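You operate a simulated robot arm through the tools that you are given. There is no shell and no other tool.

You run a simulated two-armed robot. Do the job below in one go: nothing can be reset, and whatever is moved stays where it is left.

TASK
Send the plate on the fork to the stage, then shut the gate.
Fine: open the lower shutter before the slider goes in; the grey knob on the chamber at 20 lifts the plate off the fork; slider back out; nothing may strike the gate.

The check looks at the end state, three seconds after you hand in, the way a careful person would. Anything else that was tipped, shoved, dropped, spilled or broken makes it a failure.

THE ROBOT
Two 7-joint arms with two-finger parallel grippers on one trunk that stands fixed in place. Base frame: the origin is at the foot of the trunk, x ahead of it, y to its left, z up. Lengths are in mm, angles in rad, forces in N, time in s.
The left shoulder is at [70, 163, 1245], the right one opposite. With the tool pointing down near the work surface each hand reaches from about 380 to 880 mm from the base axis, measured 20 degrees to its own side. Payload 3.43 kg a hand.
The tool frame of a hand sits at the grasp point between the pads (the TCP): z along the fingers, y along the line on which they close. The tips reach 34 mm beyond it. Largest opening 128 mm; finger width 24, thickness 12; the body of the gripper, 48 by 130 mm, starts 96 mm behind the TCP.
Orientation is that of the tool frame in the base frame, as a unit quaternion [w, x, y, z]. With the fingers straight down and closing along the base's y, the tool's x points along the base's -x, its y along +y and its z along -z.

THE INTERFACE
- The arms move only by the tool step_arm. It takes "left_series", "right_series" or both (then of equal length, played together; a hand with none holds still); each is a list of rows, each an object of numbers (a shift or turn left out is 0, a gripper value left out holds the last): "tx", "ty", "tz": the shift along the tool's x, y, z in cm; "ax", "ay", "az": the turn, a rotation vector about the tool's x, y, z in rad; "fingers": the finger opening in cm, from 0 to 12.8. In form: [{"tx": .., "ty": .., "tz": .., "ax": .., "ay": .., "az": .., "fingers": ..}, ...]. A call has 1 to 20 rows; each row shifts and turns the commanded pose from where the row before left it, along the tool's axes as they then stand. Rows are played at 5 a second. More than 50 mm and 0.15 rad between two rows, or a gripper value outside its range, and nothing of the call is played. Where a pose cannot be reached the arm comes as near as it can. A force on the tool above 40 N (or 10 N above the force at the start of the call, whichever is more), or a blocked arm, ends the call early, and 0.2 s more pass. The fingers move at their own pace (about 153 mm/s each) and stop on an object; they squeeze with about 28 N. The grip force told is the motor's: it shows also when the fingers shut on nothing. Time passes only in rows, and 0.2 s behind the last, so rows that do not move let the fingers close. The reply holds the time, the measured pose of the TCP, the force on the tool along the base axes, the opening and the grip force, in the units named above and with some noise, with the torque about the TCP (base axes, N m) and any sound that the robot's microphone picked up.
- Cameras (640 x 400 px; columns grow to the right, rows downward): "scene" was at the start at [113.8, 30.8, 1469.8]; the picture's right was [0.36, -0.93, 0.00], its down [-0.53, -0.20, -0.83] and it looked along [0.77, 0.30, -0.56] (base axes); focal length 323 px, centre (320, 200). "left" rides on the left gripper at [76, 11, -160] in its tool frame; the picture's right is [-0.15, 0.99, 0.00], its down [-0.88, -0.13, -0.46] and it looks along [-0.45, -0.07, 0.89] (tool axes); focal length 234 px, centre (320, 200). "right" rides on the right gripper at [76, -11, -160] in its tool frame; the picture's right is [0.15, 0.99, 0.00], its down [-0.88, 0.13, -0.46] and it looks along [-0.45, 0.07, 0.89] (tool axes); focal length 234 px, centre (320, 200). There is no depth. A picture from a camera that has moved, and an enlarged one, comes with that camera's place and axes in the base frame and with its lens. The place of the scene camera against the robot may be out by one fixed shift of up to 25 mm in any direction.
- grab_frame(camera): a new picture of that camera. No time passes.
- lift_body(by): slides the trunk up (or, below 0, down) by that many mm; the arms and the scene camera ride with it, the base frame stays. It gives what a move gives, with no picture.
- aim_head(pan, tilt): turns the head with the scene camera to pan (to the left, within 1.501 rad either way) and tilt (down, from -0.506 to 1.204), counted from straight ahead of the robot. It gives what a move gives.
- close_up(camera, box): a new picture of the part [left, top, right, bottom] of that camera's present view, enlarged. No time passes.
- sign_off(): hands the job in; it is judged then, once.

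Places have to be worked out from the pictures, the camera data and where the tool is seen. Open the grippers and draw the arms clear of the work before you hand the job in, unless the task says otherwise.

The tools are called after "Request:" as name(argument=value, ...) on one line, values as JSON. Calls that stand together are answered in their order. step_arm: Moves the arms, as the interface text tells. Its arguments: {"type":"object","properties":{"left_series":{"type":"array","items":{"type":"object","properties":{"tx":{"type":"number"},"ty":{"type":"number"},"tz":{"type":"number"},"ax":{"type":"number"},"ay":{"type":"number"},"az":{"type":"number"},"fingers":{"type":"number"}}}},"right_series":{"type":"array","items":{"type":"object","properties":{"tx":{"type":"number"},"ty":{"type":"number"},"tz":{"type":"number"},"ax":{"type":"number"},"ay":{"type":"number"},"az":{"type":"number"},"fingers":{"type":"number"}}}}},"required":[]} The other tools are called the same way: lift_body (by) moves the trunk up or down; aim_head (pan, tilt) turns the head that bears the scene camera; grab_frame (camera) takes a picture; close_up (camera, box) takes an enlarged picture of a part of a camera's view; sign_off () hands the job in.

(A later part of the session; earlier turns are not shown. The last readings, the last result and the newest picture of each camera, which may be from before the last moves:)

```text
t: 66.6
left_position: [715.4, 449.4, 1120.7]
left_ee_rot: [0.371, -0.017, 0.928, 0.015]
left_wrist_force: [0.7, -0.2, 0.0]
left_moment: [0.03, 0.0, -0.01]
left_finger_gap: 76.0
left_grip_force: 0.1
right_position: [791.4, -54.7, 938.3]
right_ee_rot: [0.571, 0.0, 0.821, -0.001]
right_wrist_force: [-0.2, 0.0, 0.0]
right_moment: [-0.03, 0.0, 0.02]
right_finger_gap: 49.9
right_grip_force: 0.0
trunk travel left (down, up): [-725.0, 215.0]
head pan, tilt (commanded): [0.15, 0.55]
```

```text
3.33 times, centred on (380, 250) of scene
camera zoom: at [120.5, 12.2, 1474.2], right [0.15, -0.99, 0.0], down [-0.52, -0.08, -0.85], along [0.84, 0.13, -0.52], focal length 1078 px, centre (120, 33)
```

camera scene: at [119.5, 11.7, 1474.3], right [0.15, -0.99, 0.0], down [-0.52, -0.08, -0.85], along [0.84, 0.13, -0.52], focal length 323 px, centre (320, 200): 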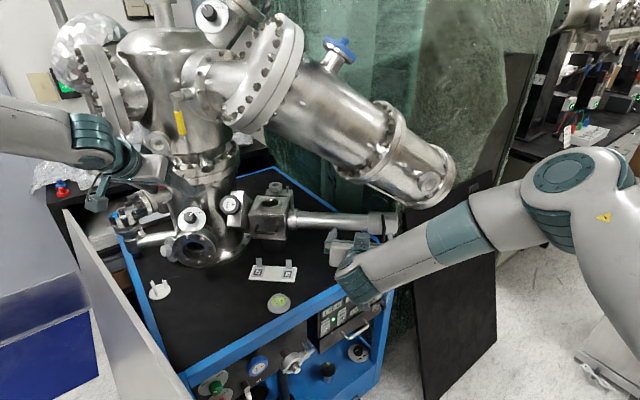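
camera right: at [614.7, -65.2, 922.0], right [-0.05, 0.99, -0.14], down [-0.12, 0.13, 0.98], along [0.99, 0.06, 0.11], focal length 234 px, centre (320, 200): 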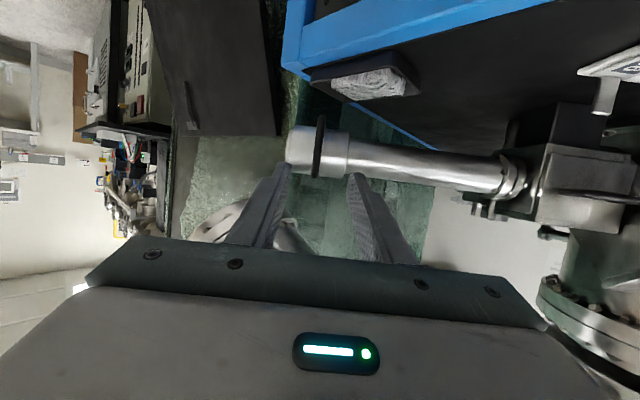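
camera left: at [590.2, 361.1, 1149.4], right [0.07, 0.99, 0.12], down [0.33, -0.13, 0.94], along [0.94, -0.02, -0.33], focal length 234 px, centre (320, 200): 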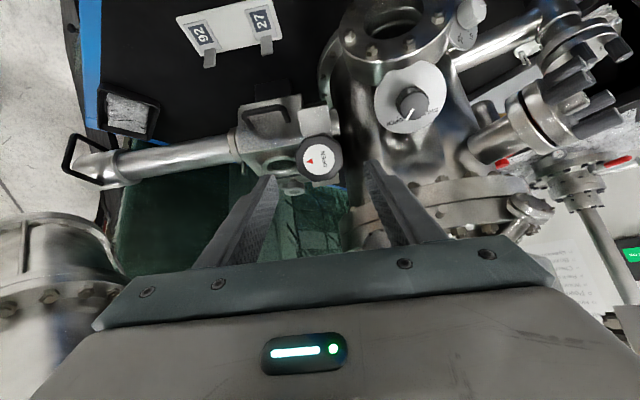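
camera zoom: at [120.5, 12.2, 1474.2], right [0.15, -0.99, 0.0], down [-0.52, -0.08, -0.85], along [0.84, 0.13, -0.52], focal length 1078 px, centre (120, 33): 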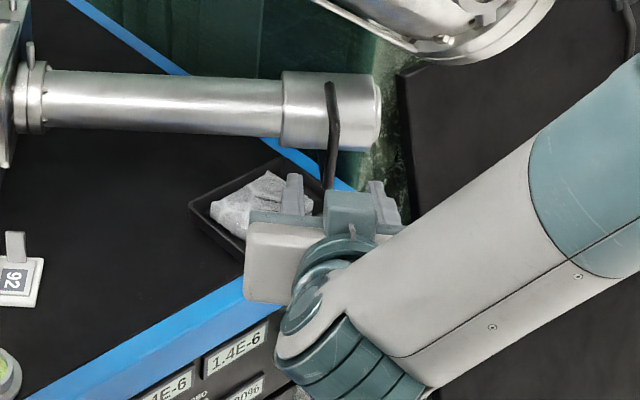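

The crossbar appears at y≈−59, z 854–926, directly ahead. I'll move in so the bar sits between the fingers, keeping the tips about 10 mm off the sleeve.

Request:
step_arm(right_series=[{"ty": -0.43, "tz": 3.5}, {"tz": 3.5}, {"tz": 3.5, "tx": 0.1}, {}])

Request:
close_up(camera="right", box=[240, 50, 440, 220])

Request:
close_up(camera="scene", box=[320, 190, 440, 280])

```text
t: 67.6
left_position: [714.9, 449.6, 1122.4]
left_ee_rot: [0.371, -0.016, 0.928, 0.014]
left_wrist_force: [0.3, -1.4, -0.3]
left_moment: [-0.01, 0.01, 0.0]
left_finger_gap: 76.0
left_grip_force: 0.1
right_position: [890.2, -57.0, 902.4]
right_ee_rot: [0.571, 0.001, 0.821, -0.002]
right_wrist_force: [0.7, -1.1, -0.4]
right_moment: [0.0, -0.02, -0.02]
right_finger_gap: 49.8
right_grip_force: 0.0
trunk travel left (down, up): [-725.0, 215.0]
head pan, tilt (commanded): [0.15, 0.55]
```

```text
2.35 times, centred on (340, 135) of right
camera zoom: at [713.7, -68.2, 886.6], right [-0.05, 0.99, -0.14], down [-0.12, 0.13, 0.98], along [0.99, 0.06, 0.11], focal length 551 px, centre (273, 353)
```

zoom: 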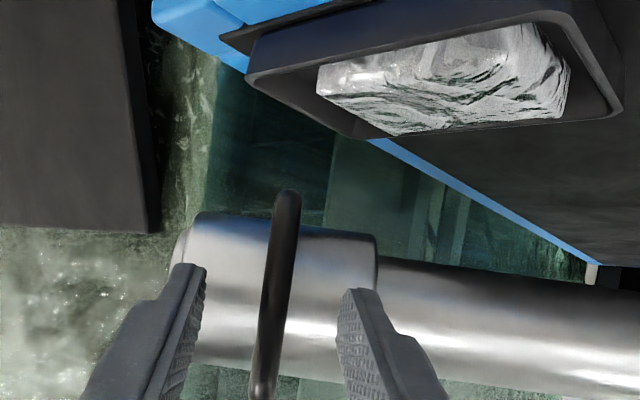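

```text
4.44 times, centred on (380, 235) of scene
camera zoom: at [119.7, 12.3, 1474.3], right [0.15, -0.99, 0.0], down [-0.52, -0.08, -0.85], along [0.84, 0.13, -0.52], focal length 1437 px, centre (53, 44)
```

zoom: 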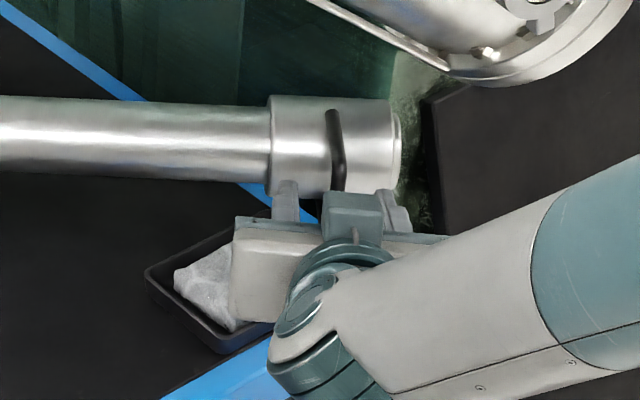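

The bar sits centred between the fingertips. I'll close loosely to 24 mm so it's caged, not clamped, and push gently along the tube toward the load lock for the first 5 cm.

Request:
step_arm(right_series=[{"fingers": 2.4}, {}, {"tx": 0.035, "ty": 0.995, "tz": -0.094}, {"tx": 0.035, "ty": 0.995, "tz": -0.094}, {"tx": 0.035, "ty": 0.995, "tz": -0.094}, {"tx": 0.035, "ty": 0.995, "tz": -0.094}, {"tx": 0.035, "ty": 0.995, "tz": -0.094}, {}])

Request:
close_up(camera="right", box=[240, 50, 440, 220])

Request:
close_up(camera="scene", box=[230, 180, 440, 300])

```text
t: 69.4
left_position: [715.0, 449.0, 1122.2]
left_ee_rot: [0.371, -0.017, 0.928, 0.014]
left_wrist_force: [0.0, 0.1, 0.0]
left_moment: [0.02, 0.03, 0.0]
left_finger_gap: 76.0
left_grip_force: 0.0
right_position: [885.6, -6.9, 900.1]
right_ee_rot: [0.571, 0.0, 0.821, -0.001]
right_wrist_force: [-0.1, -0.6, -0.1]
right_moment: [-0.04, 0.02, -0.01]
right_finger_gap: 24.1
right_grip_force: 0.1
trunk travel left (down, up): [-725.0, 215.0]
head pan, tilt (commanded): [0.15, 0.55]
```

```text
2.35 times, centred on (340, 135) of right
camera zoom: at [708.5, -18.5, 884.4], right [-0.05, 0.99, -0.14], down [-0.12, 0.13, 0.98], along [0.99, 0.07, 0.11], focal length 551 px, centre (273, 353)
```

zoom: 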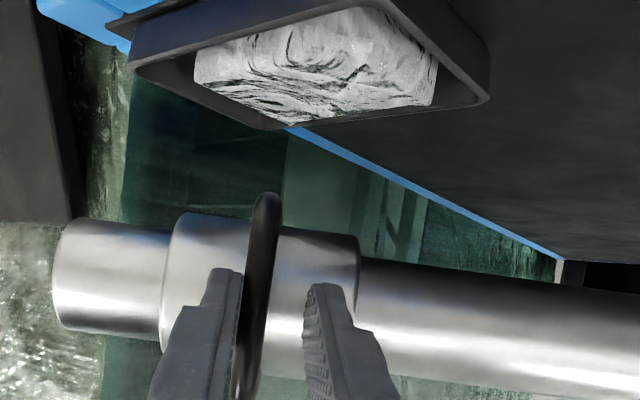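

```text
3.05 times, centred on (335, 240) of scene
camera zoom: at [120.2, 12.4, 1474.2], right [0.15, -0.99, 0.0], down [-0.52, -0.08, -0.85], along [0.84, 0.13, -0.52], focal length 985 px, centre (274, 78)
```

zoom: 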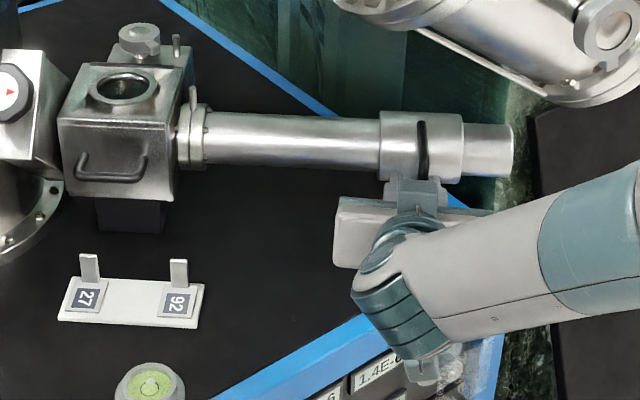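

The sleeve slides smoothly with almost no force. I'll continue 6 cm and watch the viewport and tube.

Request:
step_arm(right_series=[{"tx": 0.035, "ty": 0.995, "tz": -0.094}, {"tx": 0.035, "ty": 0.995, "tz": -0.094}, {"tx": 0.035, "ty": 0.995, "tz": -0.094}, {"tx": 0.035, "ty": 0.995, "tz": -0.094}, {"tx": 0.035, "ty": 0.995, "tz": -0.094}, {"tx": 0.035, "ty": 0.995, "tz": -0.094}, {}])

Request:
close_up(camera="right", box=[240, 50, 440, 220])

Request:
close_up(camera="scene", box=[150, 180, 440, 300])

Request:
close_up(camera="scene", box=[160, 215, 240, 275])

```text
t: 71.0
left_position: [715.8, 449.1, 1123.2]
left_ee_rot: [0.371, -0.017, 0.928, 0.015]
left_wrist_force: [0.4, 0.5, -0.2]
left_moment: [-0.01, 0.03, -0.01]
left_finger_gap: 76.1
left_grip_force: 0.2
right_position: [880.0, 51.8, 899.3]
right_ee_rot: [0.573, 0.0, 0.82, 0.0]
right_wrist_force: [-0.2, 0.6, -1.0]
right_moment: [0.0, -0.01, 0.01]
right_finger_gap: 24.2
right_grip_force: 0.1
trunk travel left (down, up): [-725.0, 215.0]
head pan, tilt (commanded): [0.15, 0.55]
```

```text
2.35 times, centred on (340, 135) of right
camera zoom: at [703.0, 39.9, 884.1], right [-0.05, 0.99, -0.14], down [-0.12, 0.13, 0.98], along [0.99, 0.07, 0.12], focal length 551 px, centre (273, 353)
```

zoom: 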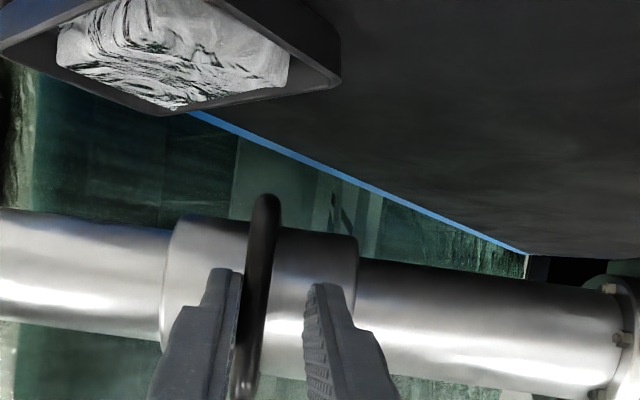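

```text
2.21 times, centred on (295, 240) of scene
camera zoom: at [120.2, 12.1, 1474.2], right [0.15, -0.99, 0.0], down [-0.52, -0.08, -0.85], along [0.84, 0.13, -0.52], focal length 714 px, centre (375, 112)
```

zoom: 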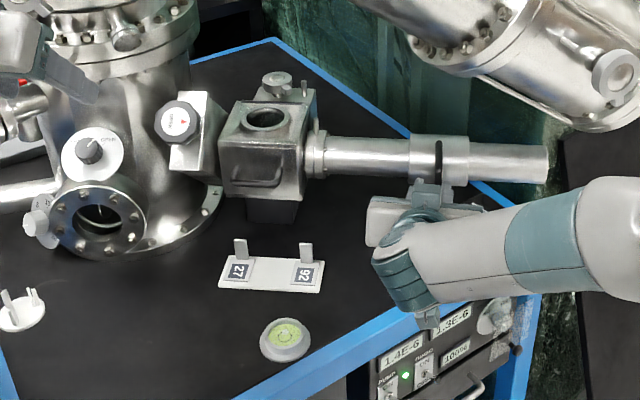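

```text
6.67 times, centred on (200, 245) of scene
camera zoom: at [120.2, 12.1, 1474.2], right [0.15, -0.99, 0.0], down [-0.52, -0.08, -0.85], along [0.84, 0.13, -0.52], focal length 2156 px, centre (1120, -100)
```

zoom: 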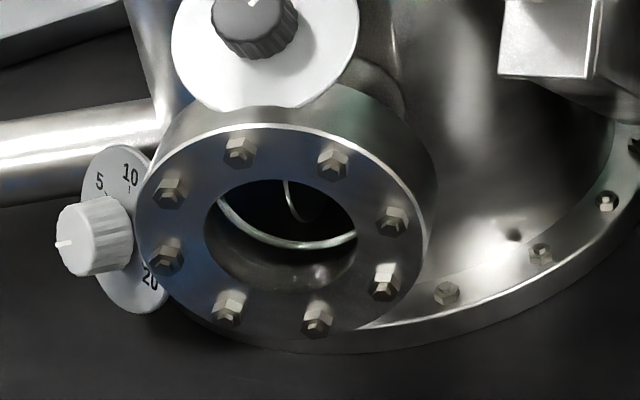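

About 10 cm in; the bar stays at the same place between the fingers, so the direction is right. I'll continue another 6 cm, then slow down.

Request:
step_arm(right_series=[{"tx": 0.035, "ty": 0.995, "tz": -0.094}, {"tx": 0.035, "ty": 0.995, "tz": -0.094}, {"tx": 0.035, "ty": 0.995, "tz": -0.094}, {"tx": 0.035, "ty": 0.995, "tz": -0.094}, {"tx": 0.035, "ty": 0.995, "tz": -0.094}, {"tx": 0.035, "ty": 0.995, "tz": -0.094}, {}])

Request:
close_up(camera="right", box=[240, 50, 440, 220])

Request:
close_up(camera="scene", box=[150, 180, 440, 300])

Request:
close_up(camera="scene", box=[175, 225, 225, 260])

```text
t: 72.6
left_position: [715.4, 449.2, 1122.9]
left_ee_rot: [0.371, -0.017, 0.928, 0.014]
left_wrist_force: [0.0, 0.1, -0.3]
left_moment: [0.01, -0.02, 0.03]
left_finger_gap: 75.9
left_grip_force: 0.0
right_position: [874.8, 111.6, 900.5]
right_ee_rot: [0.572, 0.0, 0.821, 0.0]
right_wrist_force: [-0.7, -0.5, -0.2]
right_moment: [0.01, 0.0, -0.02]
right_finger_gap: 23.9
right_grip_force: 0.1
trunk travel left (down, up): [-725.0, 215.0]
head pan, tilt (commanded): [0.15, 0.55]
```

```text
2.35 times, centred on (340, 135) of right
camera zoom: at [698.4, 99.9, 884.3], right [-0.05, 0.99, -0.14], down [-0.12, 0.13, 0.98], along [0.99, 0.07, 0.11], focal length 551 px, centre (273, 353)
```

zoom: 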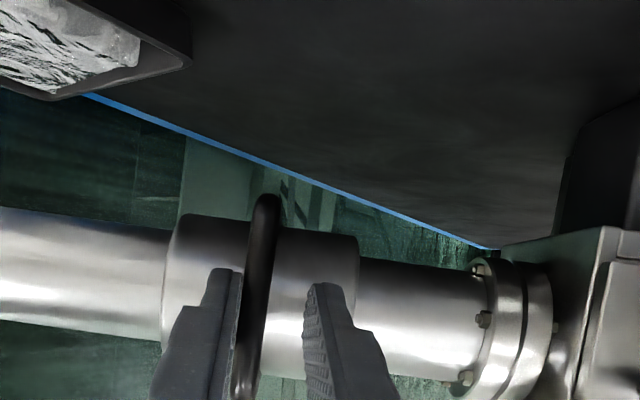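

```text
2.21 times, centred on (295, 240) of scene
camera zoom: at [120.2, 12.4, 1474.2], right [0.15, -0.99, 0.0], down [-0.52, -0.08, -0.85], along [0.84, 0.13, -0.52], focal length 714 px, centre (375, 112)
```

zoom: 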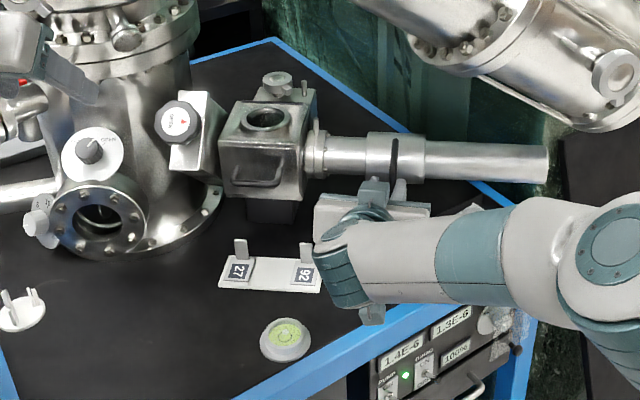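

```text
11.43 times, centred on (200, 242) of scene
camera zoom: at [120.2, 12.4, 1474.2], right [0.15, -0.99, 0.0], down [-0.52, -0.08, -0.85], along [0.84, 0.13, -0.52], focal length 3695 px, centre (1691, -286)
```

zoom: 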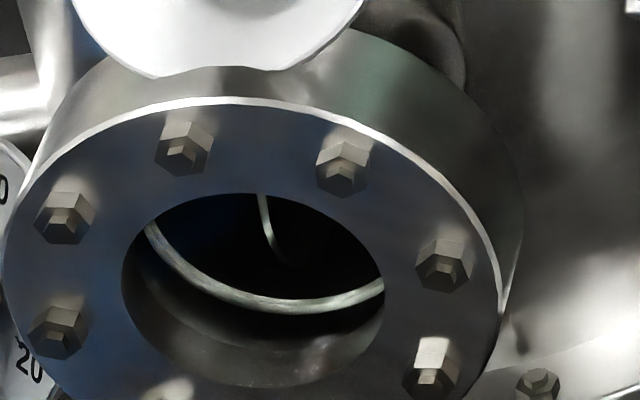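

About 16 cm in with about 5 cm left to the flange. I'll check whether the left camera can see into the viewport.

Request:
grab_frame(camera="left")

Request:
step_arm(right_series=[{"tx": 0.028, "ty": 0.796, "tz": -0.075}, {"tx": 0.028, "ty": 0.796, "tz": -0.075}, {"tx": 0.028, "ty": 0.796, "tz": -0.075}, {}])

Request:
close_up(camera="right", box=[240, 50, 440, 220])

Request:
close_up(camera="scene", box=[175, 225, 225, 260])

```text
taken
camera left: at [550.9, 453.4, 1186.3], right [0.06, 0.99, 0.12], down [0.33, -0.13, 0.94], along [0.94, -0.02, -0.33], focal length 234 px, centre (320, 200)
```

left: 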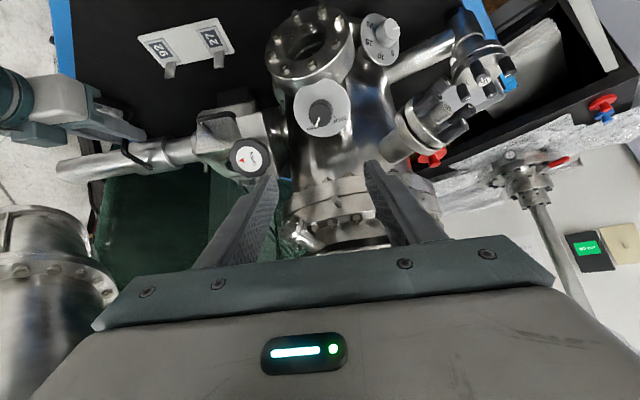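

```text
t: 73.6
left_position: [715.4, 448.9, 1122.8]
left_ee_rot: [0.372, -0.018, 0.928, 0.015]
left_wrist_force: [0.4, -0.1, -0.1]
left_moment: [0.0, -0.01, -0.04]
left_finger_gap: 76.1
left_grip_force: 0.1
right_position: [873.2, 135.0, 900.6]
right_ee_rot: [0.572, -0.001, 0.82, 0.001]
right_wrist_force: [-0.7, 0.0, 0.7]
right_moment: [-0.01, -0.03, 0.01]
right_finger_gap: 24.0
right_grip_force: 0.5
trunk travel left (down, up): [-725.0, 215.0]
head pan, tilt (commanded): [0.15, 0.55]
```

```text
2.35 times, centred on (340, 135) of right
camera zoom: at [696.7, 124.3, 884.7], right [-0.05, 0.99, -0.14], down [-0.12, 0.13, 0.98], along [0.99, 0.07, 0.12], focal length 551 px, centre (273, 353)
```

zoom: 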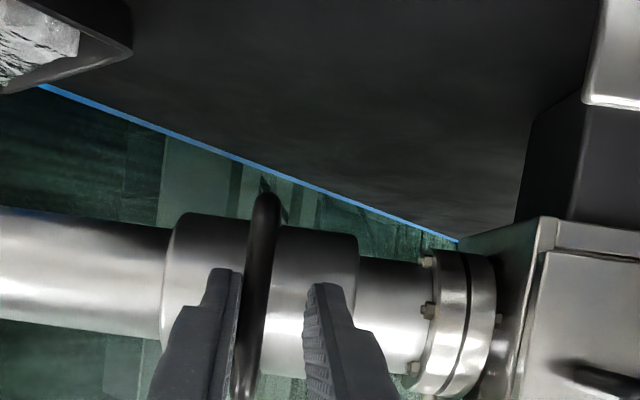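

```text
11.43 times, centred on (200, 242) of scene
camera zoom: at [120.1, 12.4, 1474.2], right [0.15, -0.99, 0.0], down [-0.52, -0.08, -0.85], along [0.84, 0.13, -0.52], focal length 3695 px, centre (1691, -286)
```

zoom: 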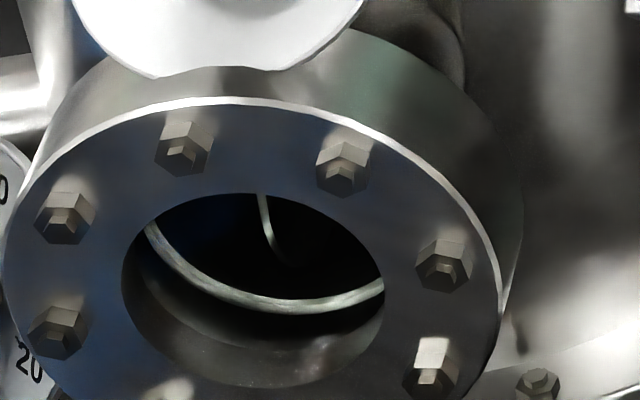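

No stop yet, with about 26 mm to the flange bolts. I'll push on in 5 mm steps and watch the force for the end stop.

Request:
step_arm(right_series=[{"tx": 0.017, "ty": 0.498, "tz": -0.047}, {"tx": 0.017, "ty": 0.498, "tz": -0.047}, {"tx": 0.017, "ty": 0.498, "tz": -0.047}, {}])

Request:
close_up(camera="right", box=[240, 50, 440, 220])

Request:
close_up(camera="left", box=[250, 0, 370, 90])

```text
t: 74.6
left_position: [715.9, 448.6, 1122.3]
left_ee_rot: [0.372, -0.017, 0.928, 0.015]
left_wrist_force: [-0.9, -0.8, -0.3]
left_moment: [-0.02, -0.04, 0.02]
left_finger_gap: 75.8
left_grip_force: 0.0
right_position: [870.9, 150.3, 897.9]
right_ee_rot: [0.573, 0.0, 0.82, 0.0]
right_wrist_force: [0.6, -1.9, 0.6]
right_moment: [-0.03, -0.04, 0.01]
right_finger_gap: 24.9
right_grip_force: 0.5
trunk travel left (down, up): [-725.0, 215.0]
head pan, tilt (commanded): [0.15, 0.55]
```

```text
2.35 times, centred on (340, 135) of right
camera zoom: at [694.8, 138.4, 883.8], right [-0.05, 0.99, -0.14], down [-0.12, 0.13, 0.98], along [0.99, 0.07, 0.12], focal length 551 px, centre (273, 353)
```

zoom: 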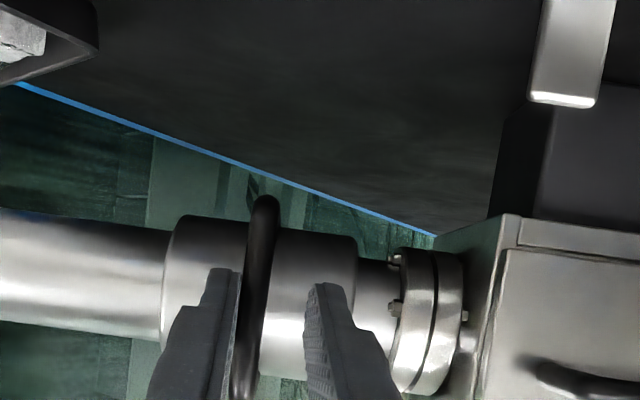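

```text
4.44 times, centred on (310, 45) of left
camera zoom: at [551.0, 453.0, 1186.4], right [0.06, 0.99, 0.12], down [0.33, -0.13, 0.94], along [0.94, -0.02, -0.33], focal length 1041 px, centre (364, 889)
```

zoom: 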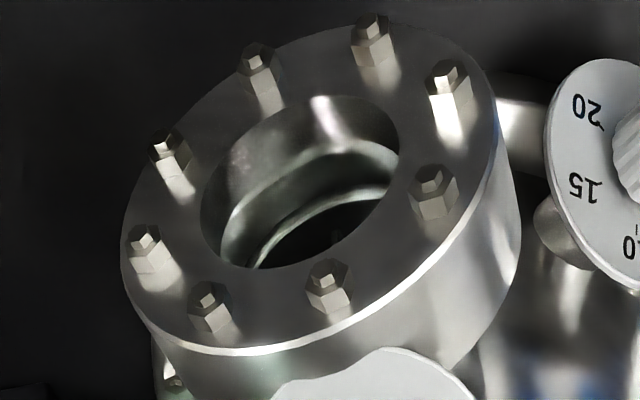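

Slight resistance has started (fingers pushed open 0.9 mm) with a 16 mm gap left. I'll push in 4 mm steps.

Request:
step_arm(right_series=[{"tx": 0.014, "ty": 0.398, "tz": -0.038}, {"tx": 0.014, "ty": 0.398, "tz": -0.038}, {}])

Request:
close_up(camera="right", box=[240, 50, 440, 220])

```text
t: 75.4
left_position: [715.1, 449.1, 1122.2]
left_ee_rot: [0.371, -0.017, 0.928, 0.014]
left_wrist_force: [-0.3, 0.2, 0.4]
left_moment: [-0.01, 0.01, 0.01]
left_finger_gap: 76.2
left_grip_force: 0.0
right_position: [869.3, 158.7, 900.3]
right_ee_rot: [0.572, 0.0, 0.82, 0.0]
right_wrist_force: [-0.6, -1.2, 0.3]
right_moment: [-0.02, -0.01, -0.02]
right_finger_gap: 24.5
right_grip_force: 0.0
trunk travel left (down, up): [-725.0, 215.0]
head pan, tilt (commanded): [0.15, 0.55]
```

```text
2.35 times, centred on (340, 135) of right
camera zoom: at [694.0, 147.1, 884.9], right [-0.05, 0.99, -0.14], down [-0.12, 0.13, 0.98], along [0.99, 0.07, 0.12], focal length 551 px, centre (273, 353)
```

zoom: 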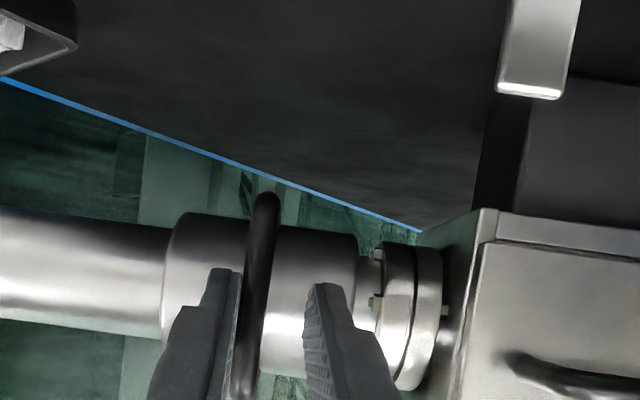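

Still moving freely with about 7 mm left. Continuing in 3 mm steps until it stops.

Request:
step_arm(right_series=[{"tx": 0.01, "ty": 0.3, "tz": -0.028}, {"tx": 0.01, "ty": 0.3, "tz": -0.028}, {"tx": 0.01, "ty": 0.3, "tz": -0.028}, {}])

Request:
close_up(camera="right", box=[240, 50, 440, 220])

Request:
close_up(camera="scene", box=[150, 180, 440, 300])

```text
t: 76.4
left_position: [716.4, 446.1, 1122.8]
left_ee_rot: [0.371, -0.015, 0.928, 0.015]
left_wrist_force: [0.3, -0.4, -0.7]
left_moment: [0.0, 0.0, 0.0]
left_finger_gap: 75.8
left_grip_force: 0.0
right_position: [870.6, 162.4, 899.4]
right_ee_rot: [0.573, 0.002, 0.82, -0.001]
right_wrist_force: [3.1, -11.8, 1.3]
right_moment: [-0.2, -0.22, -0.25]
right_finger_gap: 30.5
right_grip_force: 5.6
trunk travel left (down, up): [-725.0, 215.0]
head pan, tilt (commanded): [0.15, 0.55]
```

```text
2.35 times, centred on (340, 135) of right
camera zoom: at [694.1, 151.8, 884.7], right [-0.05, 0.99, -0.14], down [-0.12, 0.13, 0.98], along [0.99, 0.06, 0.12], focal length 551 px, centre (273, 353)
```

zoom: 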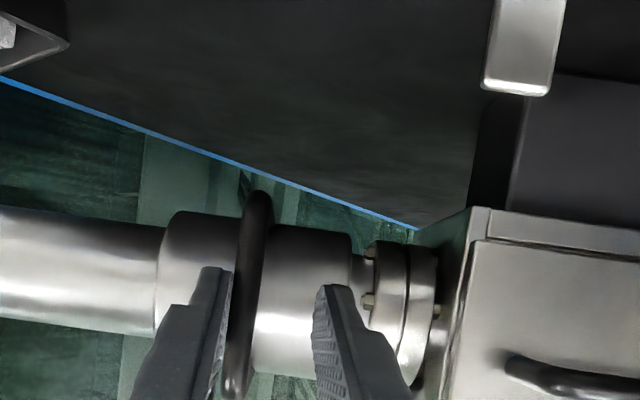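

```text
2.21 times, centred on (295, 240) of scene
camera zoom: at [120.4, 10.2, 1474.2], right [0.15, -0.99, 0.0], down [-0.52, -0.08, -0.85], along [0.84, 0.13, -0.52], focal length 714 px, centre (375, 112)
```

zoom: 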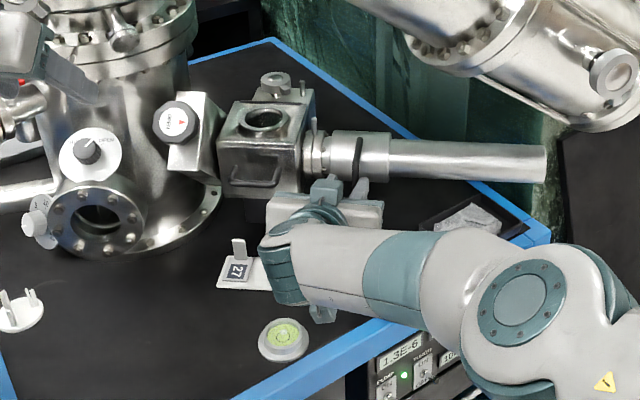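

The slider has hit its end stop: fingers spread to 30 mm with 12 N of push. I'll relieve 5 mm of push so nothing is loaded, and look into the viewport.

Request:
step_arm(right_series=[{"tx": -0.017, "ty": -0.5, "tz": 0.047}, {}])

Request:
close_up(camera="scene", box=[175, 225, 225, 260])

Request:
close_up(camera="right", box=[240, 50, 440, 220])

Request:
close_up(camera="left", box=[270, 10, 340, 70])

```text
t: 77.0
left_position: [714.8, 448.8, 1122.7]
left_ee_rot: [0.372, -0.016, 0.928, 0.014]
left_wrist_force: [-0.5, -0.2, -0.7]
left_moment: [0.0, 0.01, -0.02]
left_finger_gap: 76.0
left_grip_force: 0.0
right_position: [869.6, 162.0, 900.3]
right_ee_rot: [0.572, 0.0, 0.82, 0.001]
right_wrist_force: [2.1, -7.9, 1.1]
right_moment: [-0.17, -0.1, -0.16]
right_finger_gap: 28.8
right_grip_force: 3.7
trunk travel left (down, up): [-725.0, 215.0]
head pan, tilt (commanded): [0.15, 0.55]
```

```text
11.43 times, centred on (200, 242) of scene
camera zoom: at [120.2, 11.1, 1474.2], right [0.15, -0.99, 0.0], down [-0.52, -0.08, -0.85], along [0.84, 0.13, -0.52], focal length 3695 px, centre (1691, -286)
```

zoom: 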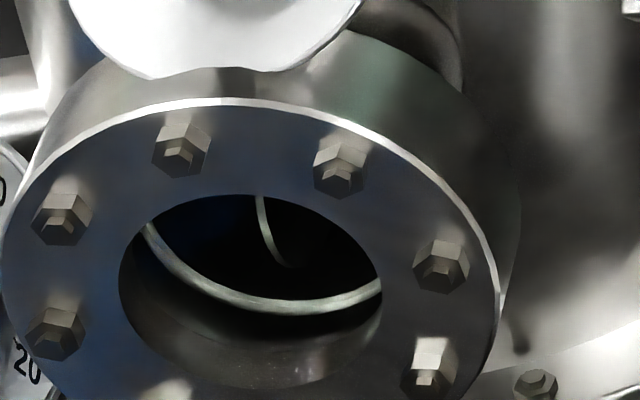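

```text
2.35 times, centred on (340, 135) of right
camera zoom: at [693.5, 149.9, 884.4], right [-0.05, 0.99, -0.14], down [-0.12, 0.13, 0.98], along [0.99, 0.07, 0.12], focal length 551 px, centre (273, 353)
```

zoom: 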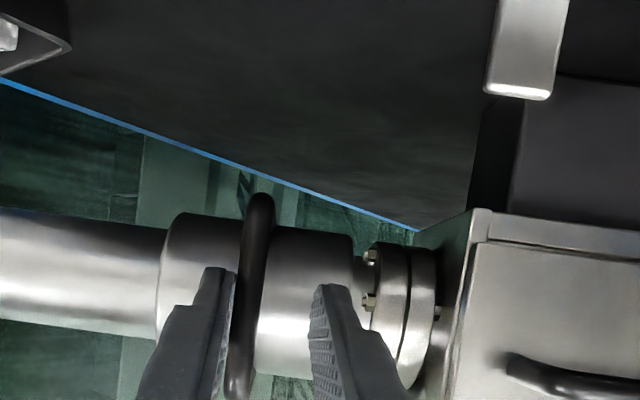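

```text
6.67 times, centred on (305, 40) of left
camera zoom: at [551.0, 452.4, 1186.7], right [0.06, 0.99, 0.12], down [0.33, -0.13, 0.94], along [0.94, -0.02, -0.33], focal length 1561 px, centre (420, 1267)
```

zoom: 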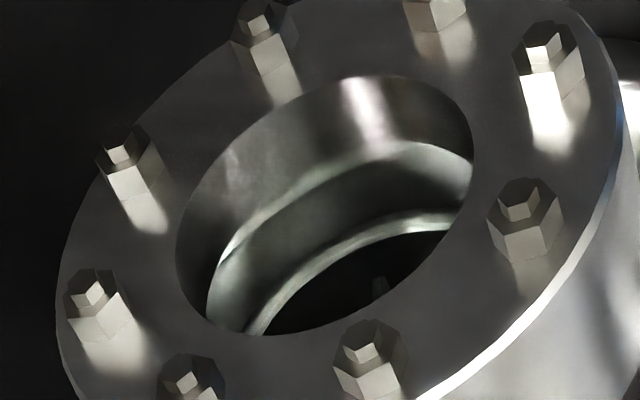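

Some push remains (8 N), so I'll ease another 6 mm. At the same time I'll lower the left hand slightly back from the chamber to look into the viewport.

Request:
step_arm(right_series=[{"tx": -0.02, "ty": -0.6, "tz": 0.056}, {}, {}, {}], left_series=[{"tx": 4.2, "tz": 1.52}, {"tx": 4.2, "tz": 1.52}, {"tx": 4.2, "tz": 1.5}, {}])

Request:
grab_frame(camera="left")

Request:
close_up(camera="right", box=[240, 50, 440, 220])

```text
t: 78.0
left_position: [655.2, 451.1, 1002.4]
left_ee_rot: [0.371, -0.016, 0.928, 0.015]
left_wrist_force: [0.0, 0.0, 0.0]
left_moment: [0.0, -0.03, 0.02]
left_finger_gap: 76.0
left_grip_force: 0.0
right_position: [870.5, 156.4, 900.8]
right_ee_rot: [0.572, 0.0, 0.82, 0.0]
right_wrist_force: [-0.5, -0.4, -0.3]
right_moment: [-0.03, -0.04, 0.0]
right_finger_gap: 24.2
right_grip_force: 0.2
trunk travel left (down, up): [-725.0, 215.0]
head pan, tilt (commanded): [0.15, 0.55]
```

```text
taken
camera left: at [490.9, 453.3, 1065.7], right [0.06, 0.99, 0.12], down [0.33, -0.13, 0.94], along [0.94, -0.02, -0.33], focal length 234 px, centre (320, 200)
```

left: 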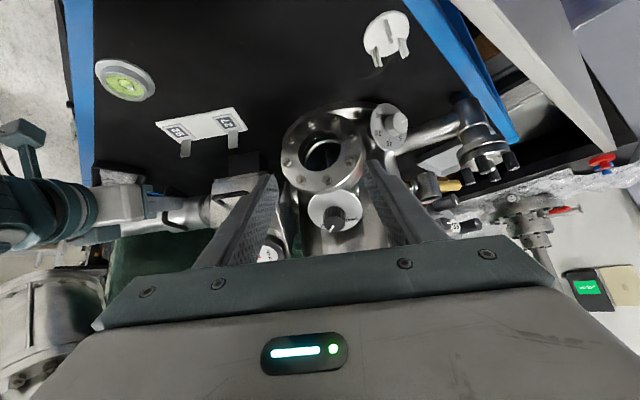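

```text
2.35 times, centred on (340, 135) of right
camera zoom: at [693.9, 144.3, 884.4], right [-0.05, 0.99, -0.14], down [-0.12, 0.13, 0.98], along [0.99, 0.07, 0.12], focal length 551 px, centre (273, 353)
```

zoom: 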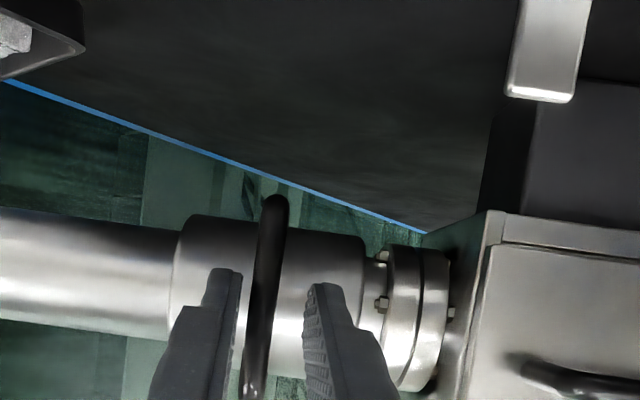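

The right hand is relaxed, with the slider at its stop. I'll zoom into the viewport from this angle.

Request:
close_up(camera="left", box=[275, 110, 375, 195])

Request:
close_up(camera="left", box=[300, 135, 350, 175])

Request:
close_up(camera="left", box=[350, 80, 530, 190])

```text
4.71 times, centred on (325, 152) of left
camera zoom: at [490.9, 453.3, 1065.7], right [0.06, 0.99, 0.12], down [0.33, -0.13, 0.94], along [0.94, -0.02, -0.33], focal length 1102 px, centre (296, 424)
```

zoom: 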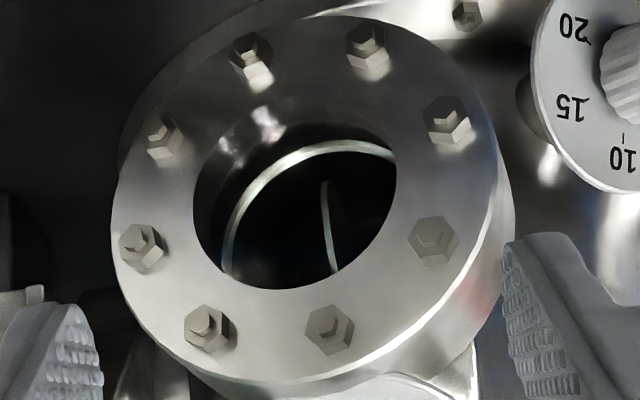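

```text
10.00 times, centred on (325, 155) of left
camera zoom: at [490.9, 453.3, 1065.7], right [0.06, 0.99, 0.12], down [0.33, -0.13, 0.94], along [0.94, -0.02, -0.33], focal length 2342 px, centre (270, 650)
```

zoom: 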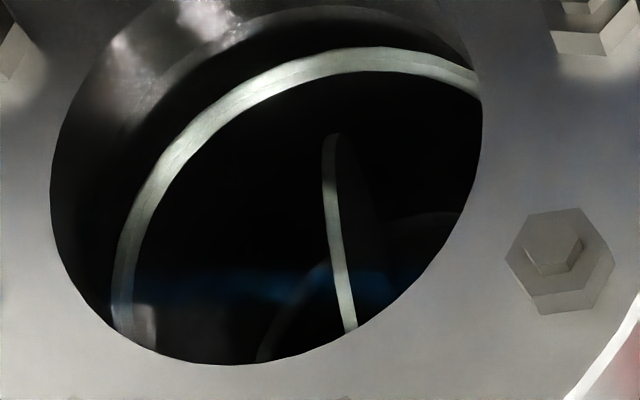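

```text
3.56 times, centred on (440, 135) of left
camera zoom: at [490.9, 453.3, 1065.7], right [0.06, 0.99, 0.12], down [0.33, -0.13, 0.94], along [0.94, -0.02, -0.33], focal length 833 px, centre (-107, 431)
```

zoom: 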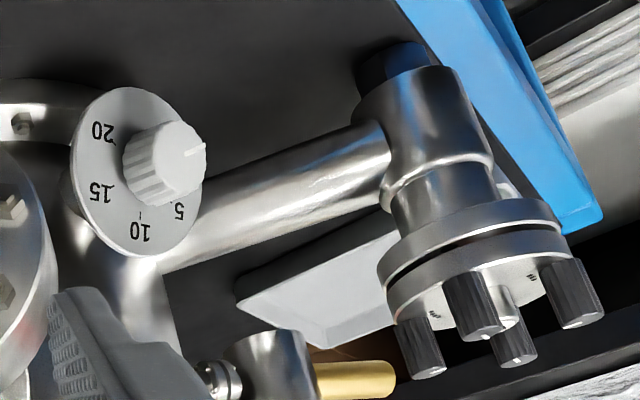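

The chamber interior is too dark to judge the stage from here; the end stop tells me the fork is fully in. Next is the grey lift knob. The panel top (z 907) is close, and with the camera hanging below the hand it would be tight, so I'll test whether the left wrist can roll 180° to put the camera on top.

Request:
step_arm(left_series=[{"az": 0.145}, {"az": 0.145}, {"az": 0.145}, {"az": 0.145}, {"az": 0.145}, {"az": 0.145}, {"az": 0.145}, {"az": 0.145}, {"az": 0.145}, {"az": 0.145}, {"az": 0.145}, {"az": 0.145}, {}])

Request:
grab_frame(camera="scene")

```text
t: 80.8
left_position: [655.8, 447.5, 1002.5]
left_ee_rot: [0.228, 0.7, 0.61, 0.294]
left_wrist_force: [-0.4, 0.8, -0.3]
left_moment: [0.02, -0.01, -0.01]
left_finger_gap: 76.0
left_grip_force: 0.1
right_position: [870.7, 156.4, 900.6]
right_ee_rot: [0.572, 0.0, 0.82, 0.0]
right_wrist_force: [-0.2, 0.5, 0.1]
right_moment: [-0.01, -0.02, 0.02]
right_finger_gap: 23.9
right_grip_force: 0.1
trunk travel left (down, up): [-725.0, 215.0]
head pan, tilt (commanded): [0.15, 0.55]
```

```text
taken
camera scene: at [120.1, 12.6, 1474.2], right [0.15, -0.99, 0.0], down [-0.52, -0.08, -0.85], along [0.84, 0.13, -0.52], focal length 323 px, centre (320, 200)
```

scene: 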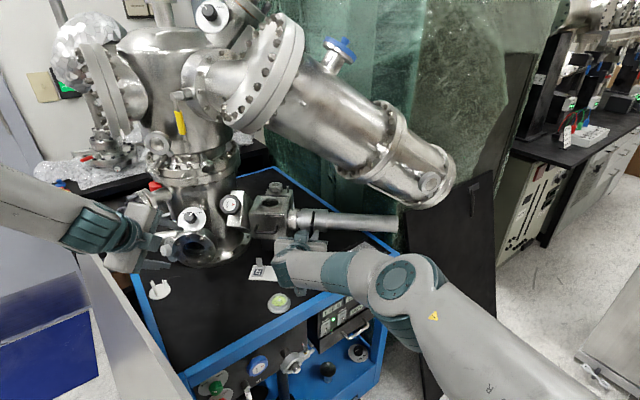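

Rolled +100° without trouble. Continuing to 180°.

Request:
step_arm(left_series=[{"az": 0.14}, {"az": 0.14}, {"az": 0.14}, {"az": 0.14}, {"az": 0.14}, {"az": 0.14}, {"az": 0.14}, {"az": 0.14}, {"az": 0.14}, {"az": 0.14}, {}])

Request:
grab_frame(camera="left")

Request:
aim_head(pan=0.5, tilt=0.6)

Request:
grab_frame(camera="scene")

```text
t: 83.2
left_position: [656.3, 447.0, 1003.8]
left_ee_rot: [-0.015, 0.928, 0.016, 0.372]
left_wrist_force: [0.4, -0.3, -0.2]
left_moment: [-0.02, 0.03, -0.01]
left_finger_gap: 76.1
left_grip_force: 0.0
right_position: [871.3, 155.9, 900.1]
right_ee_rot: [0.572, 0.0, 0.82, 0.0]
right_wrist_force: [0.3, 0.1, 0.7]
right_moment: [0.01, 0.01, -0.02]
right_finger_gap: 24.2
right_grip_force: 0.1
trunk travel left (down, up): [-725.0, 215.0]
head pan, tilt (commanded): [0.15, 0.55]
```

```text
taken
camera left: at [602.7, 431.8, 1171.9], right [-0.06, -0.99, -0.12], down [-0.96, 0.09, -0.28], along [0.28, 0.09, -0.95], focal length 234 px, centre (320, 200)
```

left: 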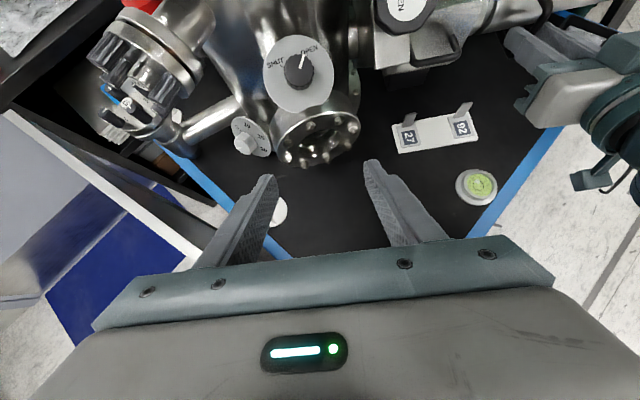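

```text
t: 84.1
left_position: [656.4, 447.1, 1004.2]
left_ee_rot: [-0.015, 0.928, 0.018, 0.371]
left_wrist_force: [0.4, -0.1, 0.0]
left_moment: [0.0, 0.0, 0.02]
left_finger_gap: 76.0
left_grip_force: 0.1
right_position: [871.0, 154.5, 900.7]
right_ee_rot: [0.572, 0.001, 0.82, -0.001]
right_wrist_force: [0.2, 0.3, 0.0]
right_moment: [0.01, -0.02, 0.0]
right_finger_gap: 23.9
right_grip_force: 0.1
trunk travel left (down, up): [-725.0, 215.0]
head pan, tilt (commanded): [0.499, 0.6]
```

```text
taken
camera scene: at [109.1, 41.1, 1469.7], right [0.48, -0.88, 0.0], down [-0.5, -0.27, -0.82], along [0.72, 0.39, -0.57], focal length 323 px, centre (320, 200)
```

scene: 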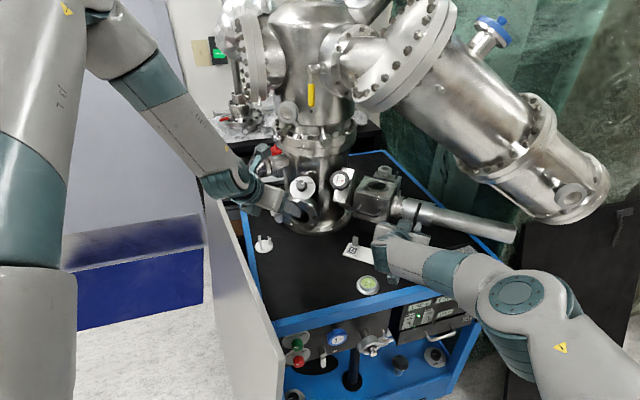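

The flip works (camera now on top). Before choosing the approach I need the exact room around the lift knob: the black-knobbed ports above and left of it, and the panel edge.

Request:
close_up(camera="left", box=[60, 0, 300, 170])

Request:
close_up(camera="scene", box=[190, 130, 350, 250])

Request:
close_up(camera="left", box=[220, 100, 300, 170])

```text
2.35 times, centred on (180, 85) of left
camera zoom: at [602.8, 431.7, 1172.0], right [-0.06, -0.99, -0.11], down [-0.96, 0.09, -0.28], along [0.28, 0.09, -0.95], focal length 551 px, centre (649, 471)
```

zoom: 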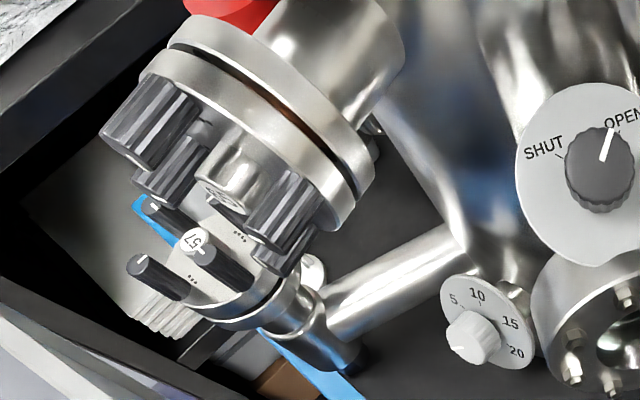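

```text
3.33 times, centred on (270, 190) of scene
camera zoom: at [109.1, 41.1, 1469.7], right [0.48, -0.88, 0.0], down [-0.5, -0.27, -0.82], along [0.72, 0.39, -0.57], focal length 1078 px, centre (487, 233)
```

zoom: 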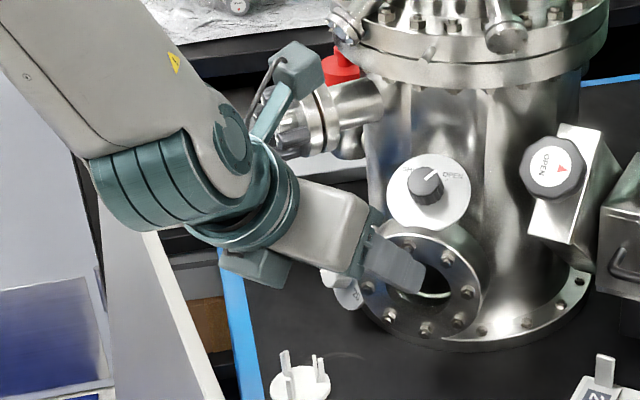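

```text
5.71 times, centred on (260, 135) of left
camera zoom: at [602.8, 431.7, 1172.0], right [-0.06, -0.99, -0.11], down [-0.96, 0.09, -0.28], along [0.28, 0.09, -0.95], focal length 1338 px, centre (663, 571)
```

zoom: 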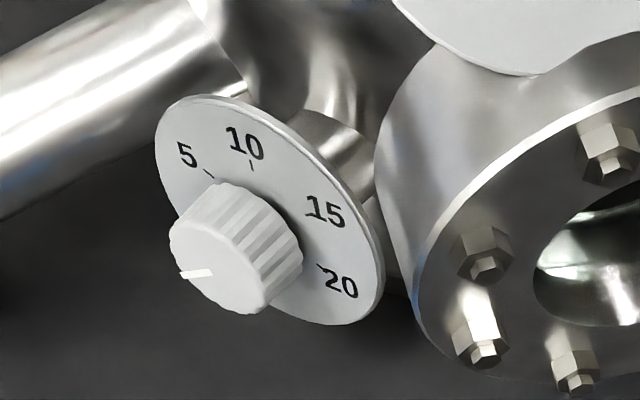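

The '65' port's knobs sit at about (750, 600, 985+), directly above the dial, and the panel lies below-left. The clear corridor is from the front with the hand unflipped, swinging about an axis between tool and knob. I'll roll back toward the start orientation for the first bite.

Request:
step_arm(left_series=[{"az": -0.1447}, {"az": -0.1447}, {"az": -0.1447}, {"az": -0.1447}, {"az": -0.1447}, {"az": -0.1447}, {"az": -0.1447}, {"az": -0.1447}, {"az": -0.1447}, {"az": -0.1447}, {"az": -0.1447}, {"az": -0.1447}, {"az": -0.1447}, {"az": -0.1447}, {"az": -0.1447}, {"az": -0.1447}, {"az": -0.1447}, {"az": -0.1447}, {"az": -0.1447}, {}])

```text
t: 88.3
left_position: [655.8, 447.3, 1003.2]
left_ee_rot: [0.361, 0.163, 0.914, 0.086]
left_wrist_force: [-0.3, 0.3, 0.5]
left_moment: [0.02, 0.01, -0.02]
left_finger_gap: 76.1
left_grip_force: 0.1
right_position: [870.7, 155.7, 899.9]
right_ee_rot: [0.572, 0.0, 0.82, 0.0]
right_wrist_force: [0.6, -0.2, 0.3]
right_moment: [0.04, 0.01, 0.0]
right_finger_gap: 23.8
right_grip_force: 0.0
trunk travel left (down, up): [-725.0, 215.0]
head pan, tilt (commanded): [0.499, 0.6]
```

Orientation is within 13° of target. I'll apply the remaining tilt and then translate to the pre-approach ≈ (733, 600, 940), in front of the lift knob.

Request:
step_arm(left_series=[{"ax": 0.111, "ay": 0.0076, "fingers": 6.0}, {"ax": 0.111, "ay": 0.0076}, {"tx": 1.03, "ty": 4.06, "tz": 1.79}, {"tx": 1.03, "ty": 4.06, "tz": 1.79}, {"tx": 1.03, "ty": 4.06, "tz": 1.79}, {"tx": 1.03, "ty": 4.06, "tz": 1.79}, {}])

Request:
grab_frame(camera="left")

Request:
close_up(camera="left", box=[270, 100, 370, 180])

Request:
close_up(camera="scene", box=[180, 120, 360, 250])

```text
t: 89.9
left_position: [732.7, 598.9, 940.0]
left_ee_rot: [0.334, 0.202, 0.921, -0.015]
left_wrist_force: [-0.1, -0.2, -0.2]
left_moment: [-0.03, 0.04, 0.03]
left_finger_gap: 59.9
left_grip_force: 0.1
right_position: [870.4, 154.8, 901.2]
right_ee_rot: [0.572, 0.0, 0.82, 0.001]
right_wrist_force: [-0.2, -0.3, 0.5]
right_moment: [0.0, 0.0, 0.01]
right_finger_gap: 24.4
right_grip_force: 0.0
trunk travel left (down, up): [-725.0, 215.0]
head pan, tilt (commanded): [0.499, 0.6]
```

```text
taken
camera left: at [588.2, 662.8, 1018.7], right [0.48, 0.85, 0.2], down [0.28, -0.37, 0.89], along [0.83, -0.37, -0.42], focal length 234 px, centre (320, 200)
```

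left: 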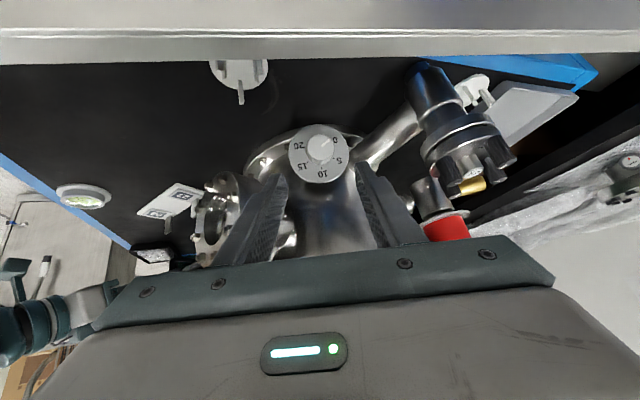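

```text
5.00 times, centred on (320, 140) of left
camera zoom: at [588.2, 662.8, 1018.7], right [0.48, 0.85, 0.2], down [0.28, -0.37, 0.89], along [0.83, -0.37, -0.42], focal length 1171 px, centre (320, 500)
```

zoom: 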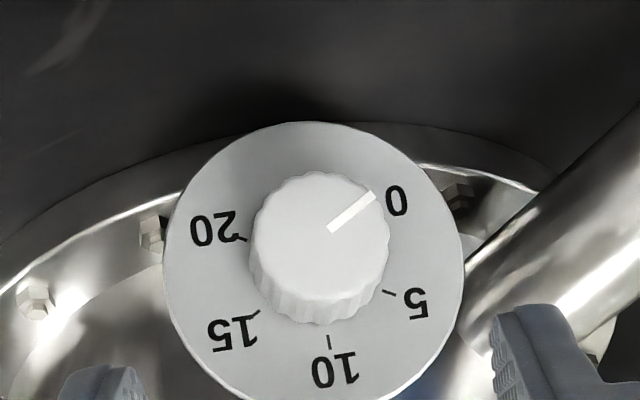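

```text
3.08 times, centred on (270, 185) of scene
camera zoom: at [107.9, 40.4, 1469.9], right [0.48, -0.88, 0.0], down [-0.5, -0.27, -0.83], along [0.72, 0.4, -0.56], focal length 995 px, centre (474, 246)
```

zoom: 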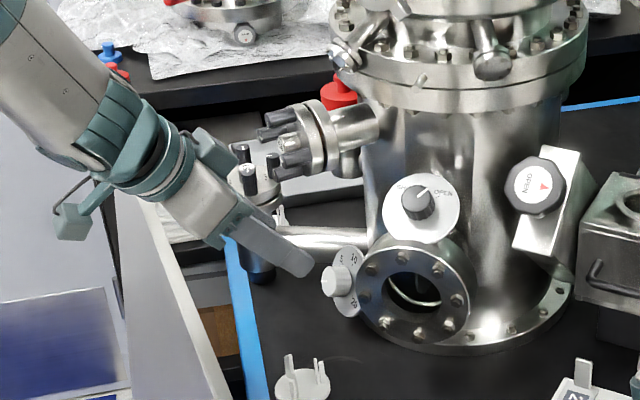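

Here the dial is seen head-on: 0…20 spans about 240° with the pointer on 0. The knob sits within 2 mm of my tool axis. I'll narrow the fingers to 50 mm and advance 6 cm, then check.

Request:
step_arm(left_series=[{"tx": 0.2, "fingers": 5.0}, {"tz": 3.0}, {"tz": 3.0}, {}])

Request:
close_up(camera="left", box=[250, 100, 390, 210])

Request:
close_up(camera="scene", box=[200, 130, 340, 230])

```text
t: 90.9
left_position: [745.7, 573.1, 922.6]
left_ee_rot: [0.334, 0.202, 0.921, -0.014]
left_wrist_force: [0.5, -0.2, -0.8]
left_moment: [-0.02, 0.0, -0.03]
left_finger_gap: 50.0
left_grip_force: 0.0
left hand out of reach, approached as far as the arm can: row 2, 3
right_position: [870.9, 156.2, 900.0]
right_ee_rot: [0.571, 0.0, 0.821, 0.0]
right_wrist_force: [0.0, 0.7, -0.2]
right_moment: [-0.01, 0.0, 0.01]
right_finger_gap: 24.2
right_grip_force: 0.1
trunk travel left (down, up): [-725.0, 215.0]
head pan, tilt (commanded): [0.499, 0.6]
```

```text
3.64 times, centred on (320, 155) of left
camera zoom: at [600.2, 637.9, 1001.9], right [0.48, 0.85, 0.2], down [0.28, -0.37, 0.89], along [0.83, -0.37, -0.42], focal length 852 px, centre (320, 364)
```

zoom: 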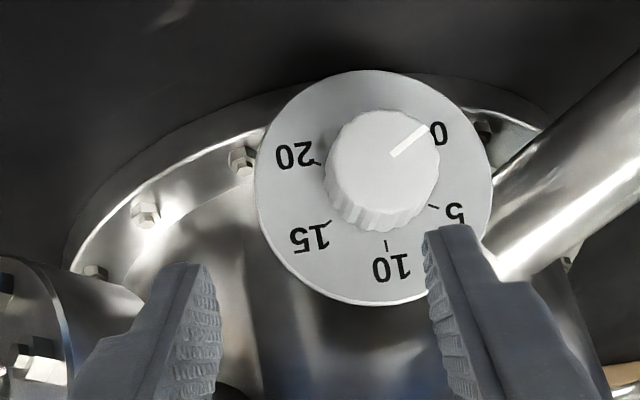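

```text
4.00 times, centred on (270, 180) of scene
camera zoom: at [109.0, 41.9, 1469.7], right [0.48, -0.88, 0.0], down [-0.5, -0.27, -0.82], along [0.72, 0.39, -0.57], focal length 1293 px, centre (520, 280)
```

zoom: 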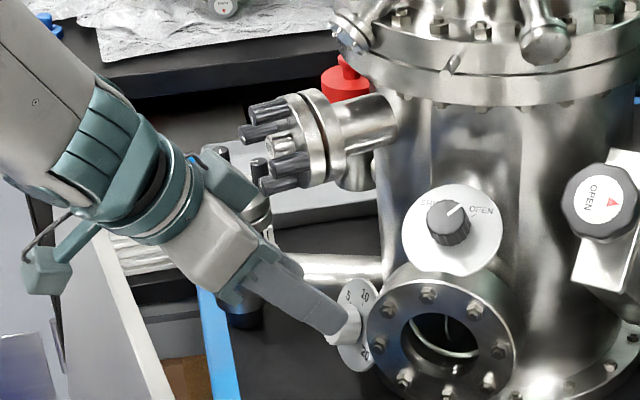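

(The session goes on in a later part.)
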